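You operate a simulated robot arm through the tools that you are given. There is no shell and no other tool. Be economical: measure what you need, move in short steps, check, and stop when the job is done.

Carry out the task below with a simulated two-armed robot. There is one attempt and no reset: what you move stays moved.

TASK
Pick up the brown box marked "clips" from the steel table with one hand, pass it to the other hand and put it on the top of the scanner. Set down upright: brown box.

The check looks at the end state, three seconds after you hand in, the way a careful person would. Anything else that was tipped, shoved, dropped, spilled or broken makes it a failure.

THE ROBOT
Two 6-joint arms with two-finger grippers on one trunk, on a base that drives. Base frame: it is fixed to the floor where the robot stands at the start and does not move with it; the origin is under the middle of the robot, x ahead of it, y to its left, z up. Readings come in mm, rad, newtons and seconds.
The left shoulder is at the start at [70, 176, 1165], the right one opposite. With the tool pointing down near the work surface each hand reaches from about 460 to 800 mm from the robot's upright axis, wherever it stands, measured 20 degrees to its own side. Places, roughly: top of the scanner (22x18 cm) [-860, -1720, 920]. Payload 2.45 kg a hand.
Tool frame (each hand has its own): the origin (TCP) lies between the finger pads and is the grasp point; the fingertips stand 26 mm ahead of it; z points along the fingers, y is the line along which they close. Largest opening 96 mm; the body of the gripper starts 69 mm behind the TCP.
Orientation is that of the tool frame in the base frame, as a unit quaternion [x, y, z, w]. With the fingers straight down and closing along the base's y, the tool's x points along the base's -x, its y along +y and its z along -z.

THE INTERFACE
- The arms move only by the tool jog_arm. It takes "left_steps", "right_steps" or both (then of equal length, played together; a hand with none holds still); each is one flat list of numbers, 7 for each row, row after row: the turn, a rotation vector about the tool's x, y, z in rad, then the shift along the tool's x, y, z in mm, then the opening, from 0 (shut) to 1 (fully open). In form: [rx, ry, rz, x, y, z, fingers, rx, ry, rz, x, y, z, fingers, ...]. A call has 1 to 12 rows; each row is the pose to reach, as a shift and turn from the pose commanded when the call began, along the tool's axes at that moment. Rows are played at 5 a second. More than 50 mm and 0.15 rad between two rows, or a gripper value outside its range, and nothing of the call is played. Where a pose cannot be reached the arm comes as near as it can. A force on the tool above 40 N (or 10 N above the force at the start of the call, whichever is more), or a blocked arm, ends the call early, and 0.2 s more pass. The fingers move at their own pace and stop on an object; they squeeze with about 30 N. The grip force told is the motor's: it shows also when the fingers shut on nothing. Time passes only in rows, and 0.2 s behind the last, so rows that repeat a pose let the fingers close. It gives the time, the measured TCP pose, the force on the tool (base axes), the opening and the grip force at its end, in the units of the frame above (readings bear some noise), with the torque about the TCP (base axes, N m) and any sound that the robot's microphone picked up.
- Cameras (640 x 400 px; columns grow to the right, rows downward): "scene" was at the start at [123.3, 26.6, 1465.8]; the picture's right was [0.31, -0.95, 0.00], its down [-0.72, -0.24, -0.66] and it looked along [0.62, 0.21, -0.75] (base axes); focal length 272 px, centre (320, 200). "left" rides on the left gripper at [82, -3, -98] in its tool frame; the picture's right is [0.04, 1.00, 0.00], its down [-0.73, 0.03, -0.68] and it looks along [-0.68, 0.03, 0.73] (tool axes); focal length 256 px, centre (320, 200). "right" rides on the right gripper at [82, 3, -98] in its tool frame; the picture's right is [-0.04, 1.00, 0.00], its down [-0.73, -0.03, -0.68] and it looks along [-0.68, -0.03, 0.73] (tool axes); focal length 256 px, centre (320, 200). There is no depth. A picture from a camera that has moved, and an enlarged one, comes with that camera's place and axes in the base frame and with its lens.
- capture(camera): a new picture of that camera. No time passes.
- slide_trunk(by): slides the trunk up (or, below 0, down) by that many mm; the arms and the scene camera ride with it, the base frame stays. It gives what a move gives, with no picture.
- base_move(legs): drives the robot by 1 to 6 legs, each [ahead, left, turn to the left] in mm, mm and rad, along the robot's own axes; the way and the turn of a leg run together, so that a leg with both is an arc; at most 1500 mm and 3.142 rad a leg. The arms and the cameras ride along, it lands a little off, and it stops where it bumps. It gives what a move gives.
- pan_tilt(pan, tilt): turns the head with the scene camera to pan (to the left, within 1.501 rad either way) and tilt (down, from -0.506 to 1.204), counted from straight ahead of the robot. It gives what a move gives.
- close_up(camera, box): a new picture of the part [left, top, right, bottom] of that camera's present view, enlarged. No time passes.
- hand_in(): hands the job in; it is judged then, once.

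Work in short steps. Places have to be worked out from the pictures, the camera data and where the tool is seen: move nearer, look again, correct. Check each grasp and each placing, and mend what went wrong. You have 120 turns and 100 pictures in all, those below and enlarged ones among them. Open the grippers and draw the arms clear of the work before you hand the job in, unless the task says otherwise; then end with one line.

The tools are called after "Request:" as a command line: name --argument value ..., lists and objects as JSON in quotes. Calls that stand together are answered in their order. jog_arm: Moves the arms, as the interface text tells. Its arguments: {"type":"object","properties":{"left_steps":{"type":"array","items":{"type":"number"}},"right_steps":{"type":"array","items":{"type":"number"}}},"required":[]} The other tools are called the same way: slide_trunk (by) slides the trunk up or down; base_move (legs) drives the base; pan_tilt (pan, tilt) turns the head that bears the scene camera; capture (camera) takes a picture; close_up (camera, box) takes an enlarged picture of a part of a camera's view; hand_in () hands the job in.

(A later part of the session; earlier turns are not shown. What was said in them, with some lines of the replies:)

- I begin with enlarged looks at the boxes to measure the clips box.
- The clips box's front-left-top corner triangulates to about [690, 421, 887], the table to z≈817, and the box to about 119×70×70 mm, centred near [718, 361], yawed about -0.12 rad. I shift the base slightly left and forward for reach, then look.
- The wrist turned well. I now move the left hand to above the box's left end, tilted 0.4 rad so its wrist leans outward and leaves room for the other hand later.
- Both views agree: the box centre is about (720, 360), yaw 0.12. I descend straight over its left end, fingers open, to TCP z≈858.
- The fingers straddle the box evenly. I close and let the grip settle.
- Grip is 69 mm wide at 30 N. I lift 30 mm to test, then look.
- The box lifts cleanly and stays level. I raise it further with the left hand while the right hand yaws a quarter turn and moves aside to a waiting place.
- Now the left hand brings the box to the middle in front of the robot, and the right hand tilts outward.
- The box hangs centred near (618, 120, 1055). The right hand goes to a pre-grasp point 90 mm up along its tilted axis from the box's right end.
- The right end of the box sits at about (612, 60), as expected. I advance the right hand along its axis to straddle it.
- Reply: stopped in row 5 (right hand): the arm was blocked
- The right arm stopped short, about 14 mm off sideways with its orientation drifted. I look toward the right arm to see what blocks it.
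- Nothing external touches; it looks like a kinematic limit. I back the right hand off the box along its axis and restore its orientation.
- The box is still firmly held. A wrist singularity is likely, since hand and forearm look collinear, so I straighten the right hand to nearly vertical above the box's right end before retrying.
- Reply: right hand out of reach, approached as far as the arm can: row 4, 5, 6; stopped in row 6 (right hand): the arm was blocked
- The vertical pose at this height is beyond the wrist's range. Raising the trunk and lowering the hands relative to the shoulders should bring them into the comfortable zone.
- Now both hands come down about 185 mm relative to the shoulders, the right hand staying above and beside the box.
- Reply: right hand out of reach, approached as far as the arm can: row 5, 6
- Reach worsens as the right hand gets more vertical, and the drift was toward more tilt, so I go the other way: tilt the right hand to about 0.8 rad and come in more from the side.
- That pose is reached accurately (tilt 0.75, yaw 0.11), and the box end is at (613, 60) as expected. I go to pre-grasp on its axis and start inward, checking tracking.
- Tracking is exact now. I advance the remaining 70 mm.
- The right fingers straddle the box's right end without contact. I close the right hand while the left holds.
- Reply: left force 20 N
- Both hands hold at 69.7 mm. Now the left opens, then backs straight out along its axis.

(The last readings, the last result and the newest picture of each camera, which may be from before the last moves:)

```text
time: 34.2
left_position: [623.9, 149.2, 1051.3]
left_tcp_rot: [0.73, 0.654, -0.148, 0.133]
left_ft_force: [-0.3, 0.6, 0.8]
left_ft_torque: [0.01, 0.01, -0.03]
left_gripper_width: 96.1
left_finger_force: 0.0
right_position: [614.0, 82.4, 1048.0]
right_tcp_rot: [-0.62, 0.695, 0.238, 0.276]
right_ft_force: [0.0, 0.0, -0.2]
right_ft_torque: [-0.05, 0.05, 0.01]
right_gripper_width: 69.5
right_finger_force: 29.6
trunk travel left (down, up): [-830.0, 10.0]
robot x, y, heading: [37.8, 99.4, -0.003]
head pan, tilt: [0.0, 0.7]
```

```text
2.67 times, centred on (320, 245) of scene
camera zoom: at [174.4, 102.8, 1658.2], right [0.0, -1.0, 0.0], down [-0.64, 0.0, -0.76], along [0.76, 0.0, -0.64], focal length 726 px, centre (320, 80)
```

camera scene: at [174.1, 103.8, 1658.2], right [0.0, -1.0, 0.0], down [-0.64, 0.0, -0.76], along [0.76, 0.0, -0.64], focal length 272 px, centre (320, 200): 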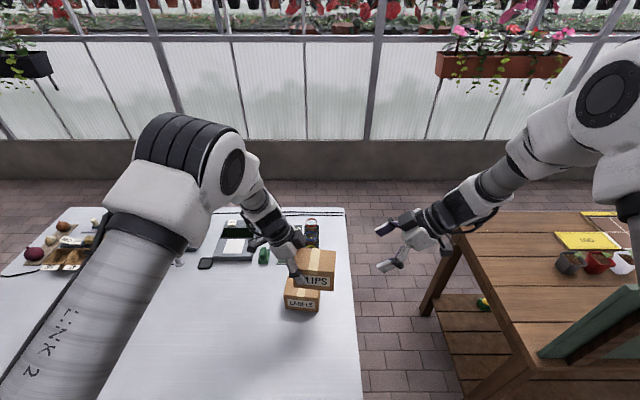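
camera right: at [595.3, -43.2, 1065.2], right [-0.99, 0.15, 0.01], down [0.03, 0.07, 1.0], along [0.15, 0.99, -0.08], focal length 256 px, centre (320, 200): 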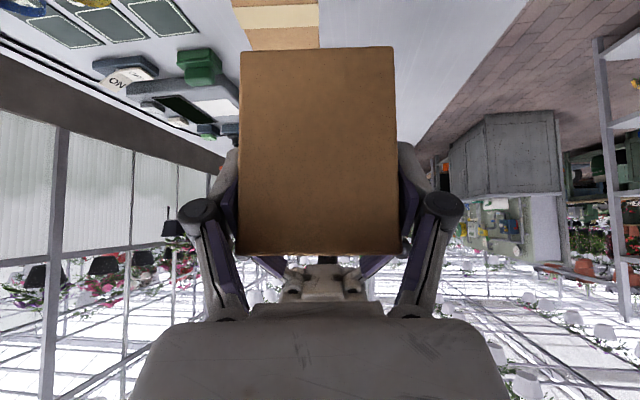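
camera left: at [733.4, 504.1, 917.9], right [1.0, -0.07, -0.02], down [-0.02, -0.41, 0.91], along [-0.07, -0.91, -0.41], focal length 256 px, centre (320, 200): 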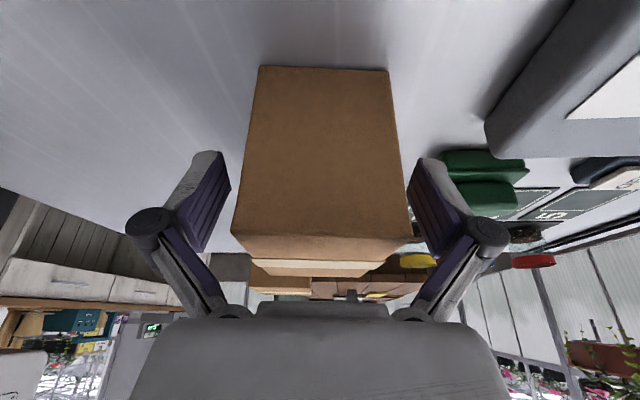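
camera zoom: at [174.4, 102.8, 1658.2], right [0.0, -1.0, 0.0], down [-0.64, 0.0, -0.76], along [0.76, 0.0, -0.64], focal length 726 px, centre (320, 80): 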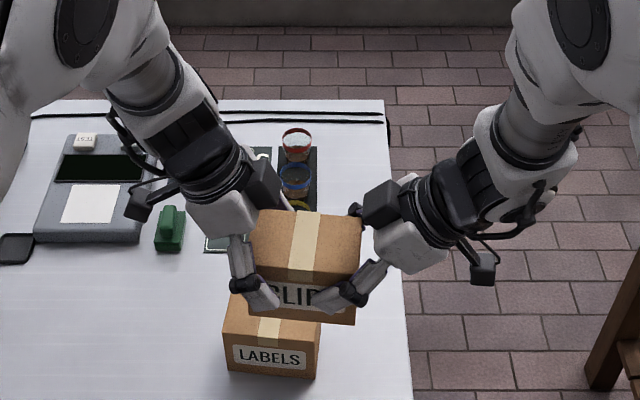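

The right hand holds the box alone, level. The left hand withdraws along its axis and then away to the left.

Request:
jog_arm --left_steps '[0, 0, 0, 0, 0, -30, 1, 0, 0, 0, 0, 0, -65, 1, 0, 0, 0, 0, 0, -100, 1, 0, 0, 0, 0, 0, -130, 1, 0, 0, 0, 37, -4, -145, 1, 0, 0, 0, 73, -9, -160, 1, 0, 0, 0, 110, -13, -175, 1, 0, 0, 0, 147, -18, -190, 1, 0, 0, 0, 183, -22, -207, 1]'

Request:
capture --camera "scene"

```text
time: 36.2
left_position: [628.3, 402.0, 1170.2]
left_tcp_rot: [0.73, 0.653, -0.149, 0.134]
left_ft_force: [0.3, 0.8, -1.0]
left_ft_torque: [-0.01, 0.0, -0.03]
left_gripper_width: 96.2
left_finger_force: 0.0
right_position: [613.7, 83.7, 1048.9]
right_tcp_rot: [-0.62, 0.696, 0.236, 0.276]
right_ft_force: [0.4, 1.2, 0.4]
right_ft_torque: [-0.08, 0.0, 0.0]
right_gripper_width: 69.4
right_finger_force: 29.4
trunk travel left (down, up): [-830.0, 10.0]
robot x, y, heading: [39.6, 98.2, -0.003]
head pan, tilt: [0.0, 0.7]
```

```text
65 pictures are left
camera scene: at [174.2, 106.0, 1658.2], right [0.0, -1.0, 0.0], down [-0.64, 0.0, -0.76], along [0.76, 0.0, -0.64], focal length 272 px, centre (320, 200)
```

scene: 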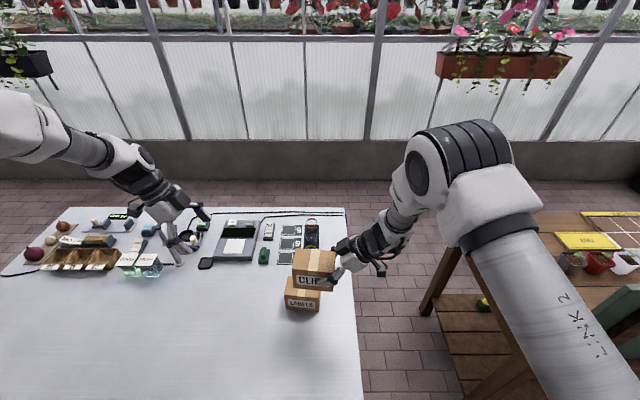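

The pass is done. I raise the box and look around to plan the drive.

Request:
jog_arm --right_steps '[0, 0, 0, 0, 0, -34, 0, 0, 0, 0, 5, 1, -68, 0, 0, 0, 0, 10, 2, -102, 0, 0, 0, 0, 16, 4, -135, 0, 0, 0, 0, 22, 5, -168, 0]'

Request:
pan_tilt --pan -1.5 --tilt 0.6

Request:
capture --camera "scene"

Request:
pan_tilt --pan 1.5 --tilt 0.6

Request:
capture --camera "scene"

```text
time: 37.4
left_position: [627.5, 399.0, 1172.0]
left_tcp_rot: [0.73, 0.654, -0.148, 0.133]
left_ft_force: [0.7, -0.4, 0.6]
left_ft_torque: [0.03, -0.02, -0.01]
left_gripper_width: 96.0
left_finger_force: 0.1
right_position: [591.1, -49.5, 1159.6]
right_tcp_rot: [-0.619, 0.695, 0.238, 0.278]
right_ft_force: [-0.4, 0.7, -0.8]
right_ft_torque: [-0.05, 0.02, 0.0]
right_gripper_width: 69.5
right_finger_force: 30.6
trunk travel left (down, up): [-830.0, 10.0]
robot x, y, heading: [35.0, 102.0, 0.003]
head pan, tilt: [0.0, 0.7]
```

```text
time: 39.0
left_position: [628.7, 398.7, 1171.2]
left_tcp_rot: [0.73, 0.654, -0.148, 0.132]
left_ft_force: [-0.1, 0.0, 0.9]
left_ft_torque: [-0.03, -0.04, 0.02]
left_gripper_width: 96.0
left_finger_force: 0.1
right_position: [592.0, -46.3, 1159.6]
right_tcp_rot: [-0.619, 0.695, 0.238, 0.276]
right_ft_force: [-0.3, 0.1, -1.5]
right_ft_torque: [-0.07, 0.0, 0.02]
right_gripper_width: 69.4
right_finger_force: 30.0
trunk travel left (down, up): [-830.0, 10.0]
robot x, y, heading: [38.4, 99.2, -0.0]
head pan, tilt: [-1.499, 0.6]
```

```text
64 pictures are left
camera scene: at [95.9, 14.9, 1666.8], right [-1.0, -0.07, 0.0], down [-0.04, 0.56, -0.83], along [0.06, -0.82, -0.56], focal length 272 px, centre (320, 200)
```

scene: 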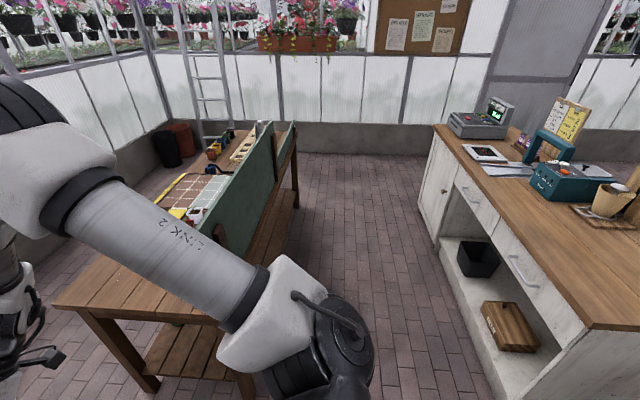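

```text
time: 41.6
left_position: [627.9, 399.7, 1170.7]
left_tcp_rot: [0.73, 0.655, -0.148, 0.132]
left_ft_force: [0.3, -0.1, -0.8]
left_ft_torque: [-0.01, 0.01, 0.01]
left_gripper_width: 96.1
left_finger_force: 0.1
right_position: [591.5, -46.6, 1158.8]
right_tcp_rot: [-0.62, 0.695, 0.238, 0.276]
right_ft_force: [-0.7, 0.5, -1.4]
right_ft_torque: [-0.06, 0.01, 0.01]
right_gripper_width: 69.6
right_finger_force: 29.9
trunk travel left (down, up): [-830.0, 10.0]
robot x, y, heading: [38.1, 100.5, -0.001]
head pan, tilt: [1.499, 0.6]
```

```text
63 pictures are left
camera scene: at [95.9, 191.1, 1666.9], right [1.0, -0.07, 0.0], down [-0.04, -0.56, -0.83], along [0.06, 0.82, -0.56], focal length 272 px, centre (320, 200)
```

scene: 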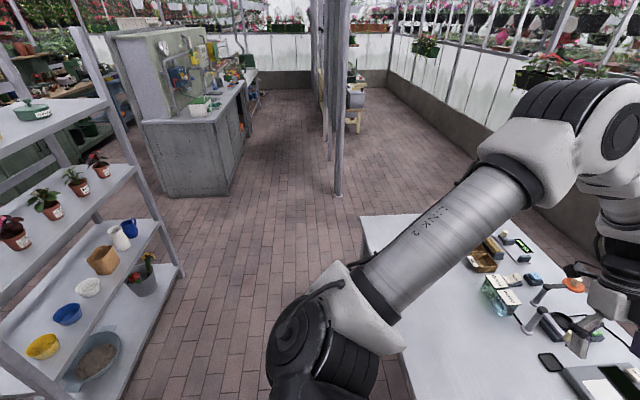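

The counter on the right holds the flat plate-like device at the given scanner coordinates; the way there is free. I back away from the table and turn right.

Request:
base_move --legs '[[-250, 0, 0], [0, 0, -1.57]]'

Request:
pan_tilt --pan -0.4 --tilt 0.5

Request:
capture --camera "scene"

```text
time: 47.3
left_position: [88.8, -487.0, 1171.5]
left_tcp_rot: [0.979, -0.053, -0.199, -0.011]
left_ft_force: [-0.9, 0.7, 0.4]
left_ft_torque: [-0.01, -0.01, -0.04]
left_gripper_width: 95.7
left_finger_force: 0.0
right_position: [-360.5, -451.1, 1159.9]
right_tcp_rot: [0.054, 0.929, -0.028, 0.364]
right_ft_force: [-0.4, 0.6, -1.2]
right_ft_torque: [0.01, 0.02, 0.0]
right_gripper_width: 69.4
right_finger_force: 30.4
trunk travel left (down, up): [-830.0, 10.0]
robot x, y, heading: [-215.2, 102.4, -1.57]
head pan, tilt: [1.499, 0.6]
```

```text
time: 49.1
left_position: [87.1, -487.0, 1170.3]
left_tcp_rot: [0.979, -0.054, -0.198, -0.011]
left_ft_force: [0.0, -0.2, -0.1]
left_ft_torque: [0.0, -0.01, -0.01]
left_gripper_width: 95.9
left_finger_force: 0.0
right_position: [-359.8, -449.6, 1158.6]
right_tcp_rot: [0.053, 0.93, -0.028, 0.364]
right_ft_force: [-0.2, 0.9, -1.2]
right_ft_torque: [0.05, 0.03, -0.01]
right_gripper_width: 69.5
right_finger_force: 29.8
trunk travel left (down, up): [-830.0, 10.0]
robot x, y, heading: [-209.3, 98.4, -1.573]
head pan, tilt: [-0.4, 0.499]
```

```text
62 pictures are left
camera scene: at [-248.3, -31.5, 1675.9], right [-0.92, 0.39, 0.0], down [0.19, 0.44, -0.88], along [-0.34, -0.81, -0.48], focal length 272 px, centre (320, 200)
```

scene: 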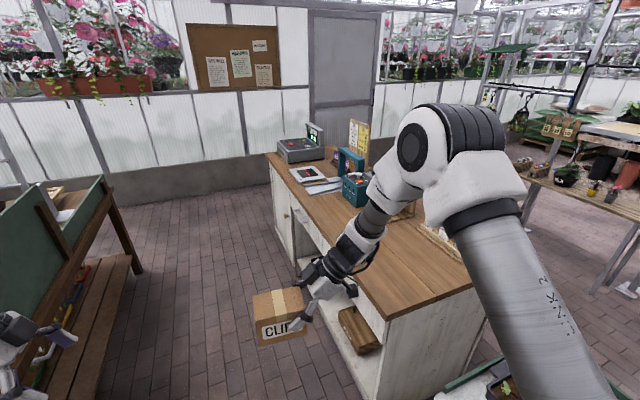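

Clear ahead. I drive 1400 mm along the aisle and look at the counter.

Request:
base_move --legs '[[1400, 0, 0]]'

Request:
pan_tilt --pan -1.1 --tilt 0.75

Request:
capture --camera "scene"

```text
time: 56.1
left_position: [70.9, -1897.6, 1171.4]
left_tcp_rot: [0.978, -0.06, -0.198, -0.012]
left_ft_force: [0.6, 0.1, 0.0]
left_ft_torque: [0.0, -0.01, 0.0]
left_gripper_width: 96.0
left_finger_force: 0.0
right_position: [-373.5, -1855.5, 1159.8]
right_tcp_rot: [0.058, 0.929, -0.03, 0.364]
right_ft_force: [0.0, 1.0, -1.6]
right_ft_torque: [0.0, 0.04, -0.02]
right_gripper_width: 69.5
right_finger_force: 29.7
trunk travel left (down, up): [-830.0, 10.0]
robot x, y, heading: [-221.9, -1307.1, -1.586]
head pan, tilt: [-0.4, 0.499]
```

```text
time: 57.2
left_position: [71.2, -1898.6, 1171.1]
left_tcp_rot: [0.978, -0.058, -0.198, -0.011]
left_ft_force: [0.2, 0.2, -0.1]
left_ft_torque: [0.01, -0.01, 0.0]
left_gripper_width: 96.3
left_finger_force: 0.1
right_position: [-375.0, -1856.7, 1159.4]
right_tcp_rot: [0.059, 0.929, -0.03, 0.364]
right_ft_force: [0.8, 0.8, -1.6]
right_ft_torque: [0.01, 0.01, -0.02]
right_gripper_width: 69.4
right_finger_force: 30.4
trunk travel left (down, up): [-830.0, 10.0]
robot x, y, heading: [-219.4, -1308.4, -1.582]
head pan, tilt: [-1.1, 0.75]
```

```text
61 pictures are left
camera scene: at [-297.2, -1391.6, 1654.0], right [-0.44, 0.9, 0.0], down [0.61, 0.3, -0.73], along [-0.66, -0.32, -0.68], focal length 272 px, centre (320, 200)
```

scene: 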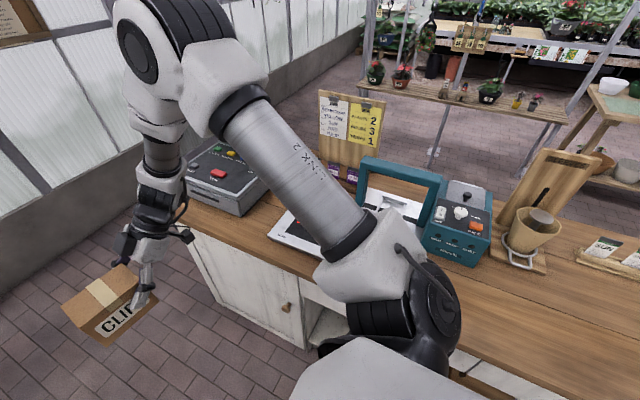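

The arm hides the scanner. I drive on to be abreast of it and turn to face the counter.

Request:
base_move --legs '[[560, 0, 0], [0, 0, -1.56]]'

Request:
pan_tilt --pan 0.0 --tilt 0.75

Request:
capture --camera "scene"

```text
time: 64.3
left_position: [-810.9, -2177.7, 1171.4]
left_tcp_rot: [-0.657, 0.727, 0.134, 0.148]
left_ft_force: [0.5, 0.0, 0.5]
left_ft_torque: [-0.01, 0.0, 0.0]
left_gripper_width: 96.0
left_finger_force: 0.1
right_position: [-778.6, -1730.5, 1159.4]
right_tcp_rot: [0.693, 0.622, -0.276, 0.239]
right_ft_force: [-0.2, 0.3, -0.8]
right_ft_torque: [0.02, 0.01, -0.03]
right_gripper_width: 69.4
right_finger_force: 30.0
trunk travel left (down, up): [-830.0, 10.0]
robot x, y, heading: [-223.5, -1875.9, -3.136]
head pan, tilt: [-1.1, 0.75]
```

```text
time: 65.6
left_position: [-810.7, -2178.0, 1172.7]
left_tcp_rot: [-0.657, 0.728, 0.132, 0.148]
left_ft_force: [0.0, 0.5, 0.4]
left_ft_torque: [-0.03, 0.0, 0.0]
left_gripper_width: 96.1
left_finger_force: 0.0
right_position: [-776.2, -1730.7, 1158.9]
right_tcp_rot: [0.693, 0.622, -0.276, 0.238]
right_ft_force: [-0.3, 0.1, -1.4]
right_ft_torque: [0.05, -0.04, -0.02]
right_gripper_width: 69.3
right_finger_force: 29.6
trunk travel left (down, up): [-830.0, 10.0]
robot x, y, heading: [-226.4, -1873.4, -3.134]
head pan, tilt: [0.0, 0.75]
```

```text
60 pictures are left
camera scene: at [-360.3, -1872.8, 1653.9], right [-0.01, 1.0, 0.0], down [0.68, 0.0, -0.73], along [-0.73, 0.0, -0.68], focal length 272 px, centre (320, 200)
```

scene: 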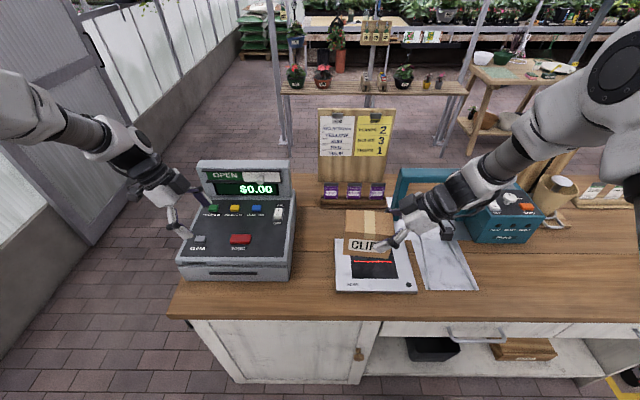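

I see the register, the flat white scanner directly below the box, and the teal machine on the right. I enlarge that area.

Request:
close_up --camera "scene" --box '[300, 170, 500, 310]'

Request:
capture --camera "right"

Request:
capture --camera "left"

```text
2.86 times, centred on (400, 240) of scene
camera zoom: at [-360.3, -1872.8, 1653.9], right [-0.01, 1.0, 0.0], down [0.68, 0.0, -0.73], along [-0.73, 0.0, -0.68], focal length 778 px, centre (91, 86)
```

zoom: 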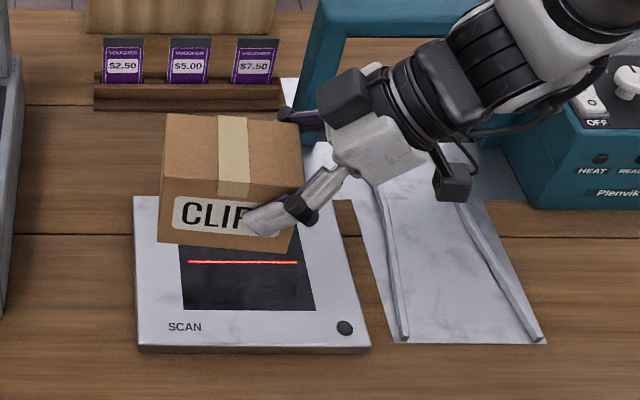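

```text
58 pictures are left
camera right: at [-761.0, -1604.6, 1175.9], right [0.99, -0.14, 0.01], down [-0.03, -0.07, 1.0], along [-0.14, -0.99, -0.08], focal length 256 px, centre (320, 200)
```

right: 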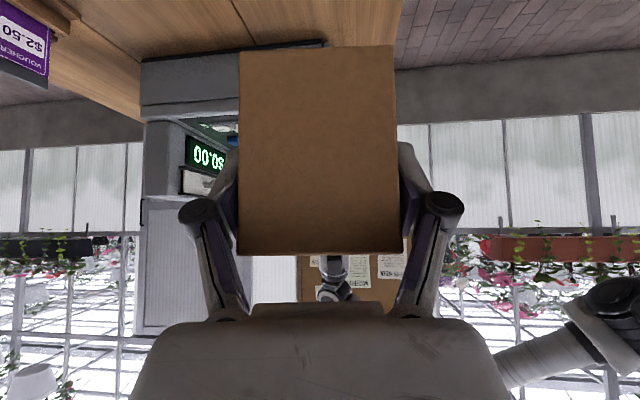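

```text
57 pictures are left
camera left: at [-819.4, -2289.6, 1231.3], right [-1.0, 0.06, -0.02], down [0.01, 0.41, 0.91], along [0.07, 0.91, -0.41], focal length 256 px, centre (320, 200)
```

left: 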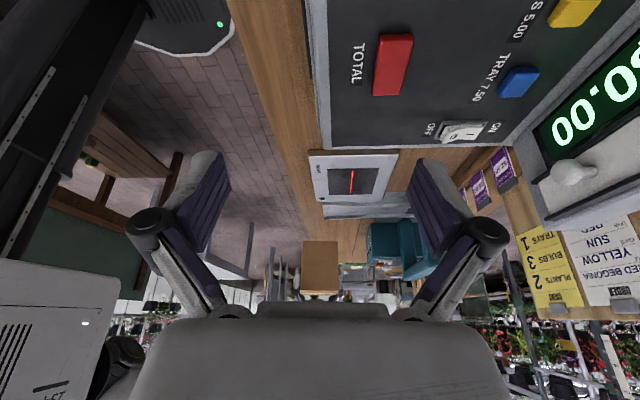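

The scanner's top centre works out to about (-857, -1708, 920), and nothing is near the hand's path (teal machine and voucher rack are at x < -950). I move the box to 50 mm above the placing height.

Request:
jog_arm --right_steps '[0, 0, 0, 28, -16, 15, 0, 0, 0, 0, 55, -33, 30, 0, 0, 0, 0, 83, -49, 45, 0, 0, 0, 0, 111, -65, 60, 0, 0, 0, 0, 138.7, -81.3, 74.5, 0, 0, 0, 0, 138.7, -81.3, 74.5, 0]'

Request:
close_up --camera "scene" --box '[300, 170, 500, 310]'

Request:
capture --camera "left"

```text
time: 67.0
left_position: [-810.4, -2178.8, 1171.4]
left_tcp_rot: [-0.657, 0.727, 0.134, 0.147]
left_ft_force: [0.0, 0.2, 0.7]
left_ft_torque: [-0.01, 0.01, -0.03]
left_gripper_width: 96.0
left_finger_force: 0.0
right_position: [-856.3, -1669.5, 1010.2]
right_tcp_rot: [0.693, 0.622, -0.276, 0.239]
right_ft_force: [0.0, -0.7, -2.1]
right_ft_torque: [0.05, -0.03, -0.01]
right_gripper_width: 69.6
right_finger_force: 30.2
trunk travel left (down, up): [-830.0, 10.0]
robot x, y, heading: [-223.0, -1876.5, -3.13]
head pan, tilt: [0.0, 0.75]
```

```text
2.86 times, centred on (400, 240) of scene
camera zoom: at [-359.3, -1873.6, 1654.0], right [-0.01, 1.0, 0.0], down [0.68, 0.01, -0.73], along [-0.73, -0.01, -0.68], focal length 778 px, centre (91, 86)
```

zoom: 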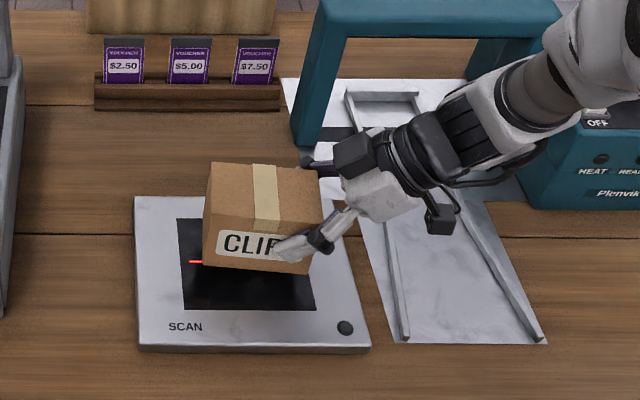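

```text
55 pictures are left
camera left: at [-818.7, -2290.1, 1231.5], right [-1.0, 0.06, -0.01], down [0.01, 0.41, 0.91], along [0.06, 0.91, -0.41], focal length 256 px, centre (320, 200)
```

left: 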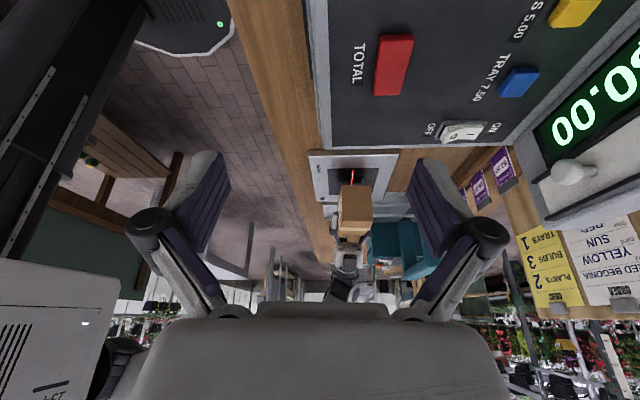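

It sits well over the middle of the scanner. I lower 44 mm, then check.

Request:
jog_arm --right_steps '[0, 0, 0, 10, 0, 11, 0, 0, 0, 0, 20, 0, 21.5, 0, 0, 0, 0, 27, 0, 29, 0, 0, 0, 0, 30, 0, 32.3, 0, 0, 0, 0, 30, 0, 32.3, 0]'

Request:
close_up --camera "scene" --box '[330, 210, 430, 310]'

```text
time: 68.0
left_position: [-808.8, -2177.7, 1172.4]
left_tcp_rot: [-0.657, 0.727, 0.134, 0.146]
left_ft_force: [-0.1, -0.3, 0.2]
left_ft_torque: [-0.01, -0.01, 0.02]
left_gripper_width: 95.9
left_finger_force: 0.0
right_position: [-858.1, -1670.8, 976.8]
right_tcp_rot: [0.691, 0.623, -0.282, 0.235]
right_ft_force: [6.2, 0.6, 24.6]
right_ft_torque: [-0.35, -1.01, 0.31]
right_gripper_width: 69.7
right_finger_force: 30.2
trunk travel left (down, up): [-830.0, 10.0]
robot x, y, heading: [-227.6, -1872.8, -3.137]
head pan, tilt: [0.0, 0.75]
stopped in row 4 (right hand): the force on the tool passed its limit at 45 N (the readings are from after the stop); the commanded pose is now the measured one
```

```text
4.00 times, centred on (380, 260) of scene
camera zoom: at [-356.2, -1873.7, 1654.5], right [-0.01, 1.0, 0.0], down [0.68, 0.01, -0.73], along [-0.73, 0.0, -0.68], focal length 1089 px, centre (80, -40)
```

zoom: 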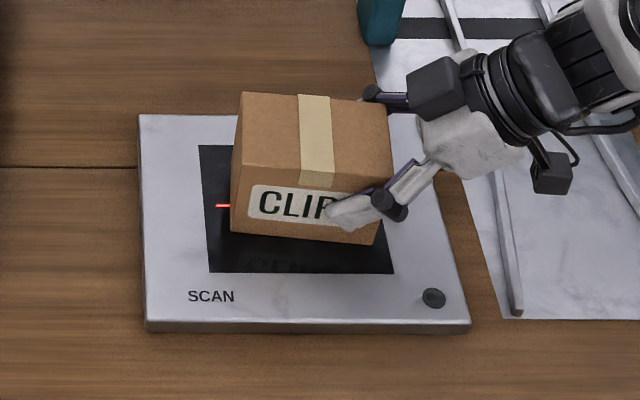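

Contact came at TCP z≈977, so the scanner top is nearer 935. I back up a few mm to relieve the force and inspect the box's level.

Request:
jog_arm --right_steps '[0, 0, 0, -2, 0, -2.2, 0, 0, 0, 0, -2, 0, -2.2, 0]'

Request:
close_up --camera "left" --box '[290, 130, 410, 220]'

Request:
capture --camera "right"

Request:
close_up --camera "scene" --box '[330, 210, 430, 310]'

```text
time: 68.6
left_position: [-809.1, -2179.6, 1171.8]
left_tcp_rot: [-0.657, 0.727, 0.134, 0.147]
left_ft_force: [0.0, 0.7, 0.1]
left_ft_torque: [-0.01, -0.01, 0.02]
left_gripper_width: 96.1
left_finger_force: 0.1
right_position: [-857.4, -1670.1, 977.5]
right_tcp_rot: [0.692, 0.622, -0.281, 0.235]
right_ft_force: [3.3, -0.4, 11.7]
right_ft_torque: [-0.67, -0.43, 0.1]
right_gripper_width: 69.9
right_finger_force: 30.0
trunk travel left (down, up): [-830.0, 10.0]
robot x, y, heading: [-220.2, -1874.0, -3.136]
head pan, tilt: [0.0, 0.75]
```

```text
4.44 times, centred on (350, 175) of left
camera zoom: at [-817.4, -2290.1, 1232.1], right [-1.0, 0.06, -0.01], down [0.01, 0.41, 0.91], along [0.06, 0.91, -0.41], focal length 1138 px, centre (187, 311)
```

zoom: 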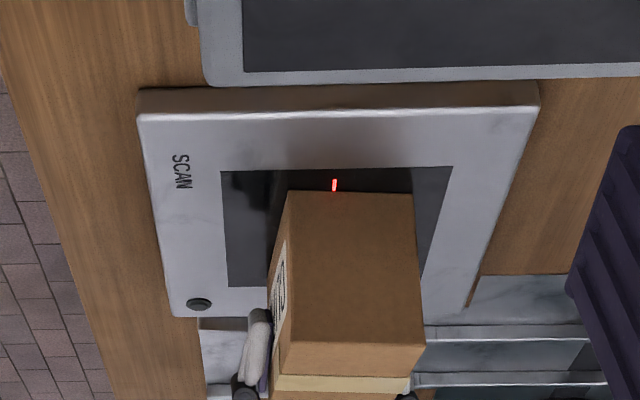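

```text
52 pictures are left
camera right: at [-840.0, -1544.6, 993.3], right [0.99, -0.14, 0.0], down [-0.01, -0.07, 1.0], along [-0.14, -0.99, -0.07], focal length 256 px, centre (320, 200)
```

right: 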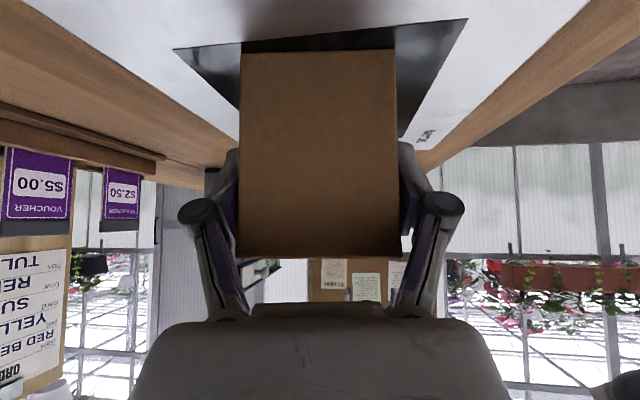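

```text
4.00 times, centred on (380, 260) of scene
camera zoom: at [-357.7, -1873.5, 1654.1], right [-0.01, 1.0, 0.0], down [0.68, 0.01, -0.73], along [-0.73, -0.01, -0.68], focal length 1089 px, centre (80, -40)
```

zoom: 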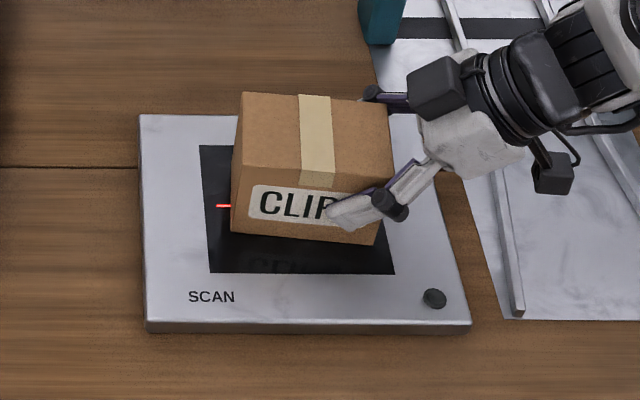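

The box looks level and its bottom is on the glass with a light load (~12 N). I open the right hand slowly.

Request:
jog_arm --right_steps '[0, 0, 0, -0.5, 0, -0.5, 0.74, 0, 0, 0, -0.5, 0, -0.5, 0.8, 0, 0, 0, -0.5, 0, -0.5, 1, 0, 0, 0, -0.5, 0, -0.5, 1]'

Request:
capture --camera "right"

Request:
close_up --camera "scene" --box '[330, 210, 430, 310]'

```text
time: 69.6
left_position: [-812.0, -2177.0, 1171.3]
left_tcp_rot: [-0.657, 0.727, 0.133, 0.146]
left_ft_force: [0.0, -0.1, -1.3]
left_ft_torque: [-0.04, 0.0, -0.03]
left_gripper_width: 96.0
left_finger_force: 0.0
right_position: [-860.6, -1670.1, 976.7]
right_tcp_rot: [0.692, 0.623, -0.279, 0.236]
right_ft_force: [0.0, 0.1, -0.8]
right_ft_torque: [0.0, 0.01, 0.0]
right_gripper_width: 95.7
right_finger_force: 0.1
trunk travel left (down, up): [-830.0, 10.0]
robot x, y, heading: [-226.2, -1868.9, -3.132]
head pan, tilt: [0.0, 0.75]
```

```text
50 pictures are left
camera right: at [-841.6, -1543.9, 992.4], right [0.99, -0.14, 0.01], down [-0.02, -0.07, 1.0], along [-0.14, -0.99, -0.07], focal length 256 px, centre (320, 200)
```

right: 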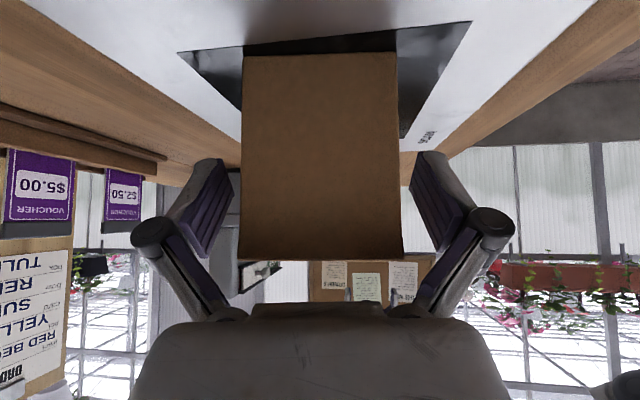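

```text
4.00 times, centred on (380, 260) of scene
camera zoom: at [-360.5, -1872.8, 1653.9], right [-0.01, 1.0, 0.0], down [0.68, 0.0, -0.73], along [-0.73, -0.01, -0.68], focal length 1089 px, centre (80, -40)
```

zoom: 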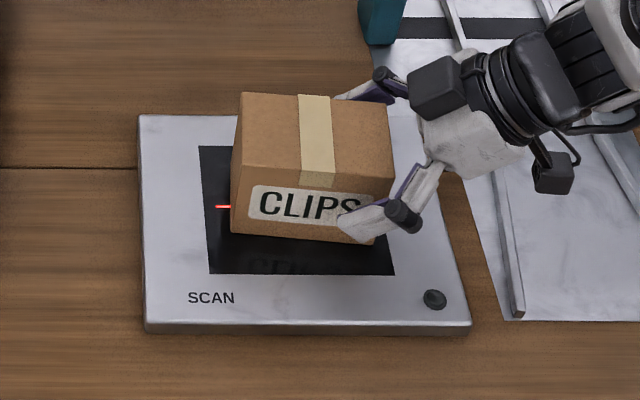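

The box stands by itself on the scanner. I withdraw the right hand along its axis, away to the upper right.

Request:
jog_arm --right_steps '[0, 0, 0, 0, 0, -20, 1, 0, 0, 0, 0, 0, -50, 1, 0, 0, 0, 0, 0, -85, 1, 0, 0, 0, 0, 0, -120, 1, 0, 0, 0, 0, 0, -150, 1]'

Request:
close_up --camera "scene" --box '[300, 160, 500, 310]'

Request:
close_up --camera "left" --box '[290, 130, 410, 220]'

```text
time: 70.8
left_position: [-810.7, -2176.5, 1171.3]
left_tcp_rot: [-0.657, 0.727, 0.134, 0.147]
left_ft_force: [-0.2, 1.8, 1.3]
left_ft_torque: [0.02, 0.02, -0.01]
left_gripper_width: 95.9
left_finger_force: 0.2
right_position: [-844.8, -1567.7, 1085.8]
right_tcp_rot: [0.692, 0.622, -0.28, 0.236]
right_ft_force: [-0.3, 0.9, 0.5]
right_ft_torque: [-0.01, -0.05, 0.0]
right_gripper_width: 96.0
right_finger_force: 0.1
trunk travel left (down, up): [-830.0, 10.0]
robot x, y, heading: [-225.3, -1873.8, -3.133]
head pan, tilt: [0.0, 0.75]
```

```text
2.67 times, centred on (400, 235) of scene
camera zoom: at [-359.1, -1872.0, 1654.0], right [-0.01, 1.0, 0.0], down [0.68, 0.0, -0.73], along [-0.73, -0.01, -0.68], focal length 726 px, centre (107, 107)
```

zoom: 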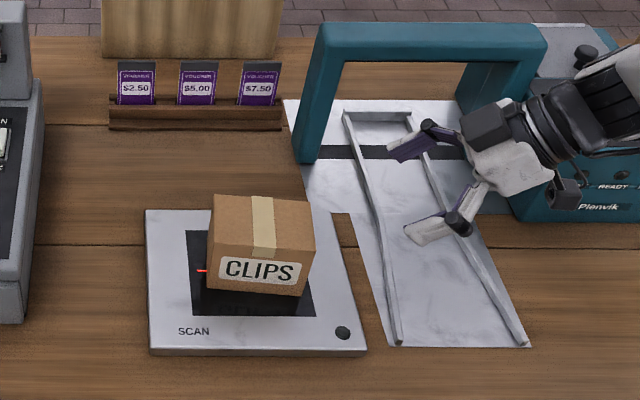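

```text
4.44 times, centred on (350, 175) of left
camera zoom: at [-818.4, -2289.0, 1232.1], right [-1.0, 0.06, -0.01], down [0.01, 0.41, 0.91], along [0.06, 0.91, -0.41], focal length 1138 px, centre (187, 311)
```

zoom: 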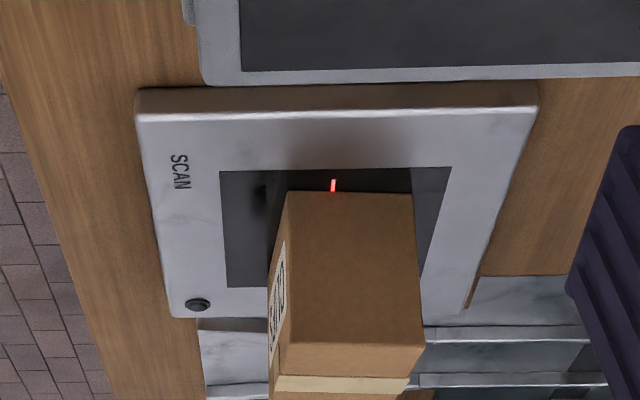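

The box stands upright well within the scanner plate. I raise the right hand and drive back to clear the work.

Request:
jog_arm --right_steps '[0, 0, 0, -18, 0, -20, 1, 0, 0, 0, -36, 0, -39, 1, 0, 0, 0, -54, 0, -59, 1]'

Request:
base_move --legs '[[-250, 0, 0]]'

Request:
capture --camera "scene"

```text
time: 71.6
left_position: [-811.3, -2176.9, 1171.4]
left_tcp_rot: [-0.657, 0.727, 0.134, 0.147]
left_ft_force: [0.7, -0.2, -0.7]
left_ft_torque: [0.01, 0.01, -0.01]
left_gripper_width: 96.2
left_finger_force: 0.1
right_position: [-844.9, -1567.8, 1168.5]
right_tcp_rot: [0.693, 0.621, -0.28, 0.234]
right_ft_force: [-0.7, 0.4, 0.5]
right_ft_torque: [0.01, 0.01, 0.0]
right_gripper_width: 96.0
right_finger_force: 0.1
trunk travel left (down, up): [-830.0, 10.0]
robot x, y, heading: [-224.0, -1875.2, -3.136]
head pan, tilt: [0.0, 0.75]
```

```text
time: 73.4
left_position: [-568.8, -2175.8, 1170.2]
left_tcp_rot: [-0.657, 0.727, 0.132, 0.149]
left_ft_force: [0.6, 0.1, -0.3]
left_ft_torque: [0.01, -0.05, 0.02]
left_gripper_width: 96.0
left_finger_force: 0.1
right_position: [-602.4, -1566.8, 1166.0]
right_tcp_rot: [0.692, 0.622, -0.28, 0.237]
right_ft_force: [-0.1, -0.2, 0.7]
right_ft_torque: [-0.01, -0.02, 0.0]
right_gripper_width: 96.2
right_finger_force: 0.0
trunk travel left (down, up): [-830.0, 10.0]
robot x, y, heading: [21.6, -1872.7, -3.13]
head pan, tilt: [0.0, 0.75]
```

```text
46 pictures are left
camera scene: at [-117.5, -1871.1, 1653.7], right [-0.01, 1.0, 0.0], down [0.68, 0.01, -0.73], along [-0.73, -0.01, -0.68], focal length 272 px, centre (320, 200)
```

scene: 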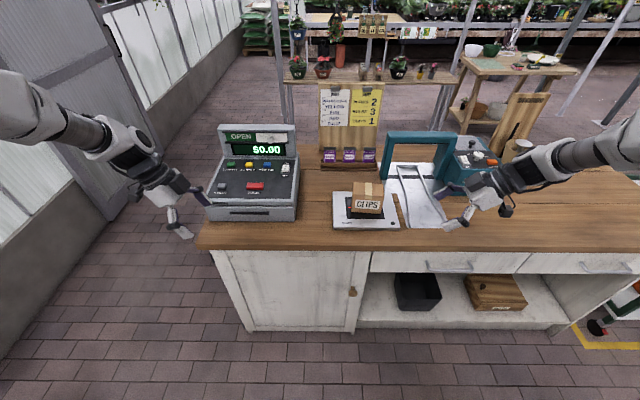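

The clips box stands upright on the scanner, nothing around it has moved, and both grippers are open and clear of the work. I hand in.

Request:
hand_in

```text
The job is handed in.
```

The brown "clips" box was picked up with the left hand, passed to the right hand in mid-air, and set down upright on top of the scanner; the last pictures showed nothing around it moved.
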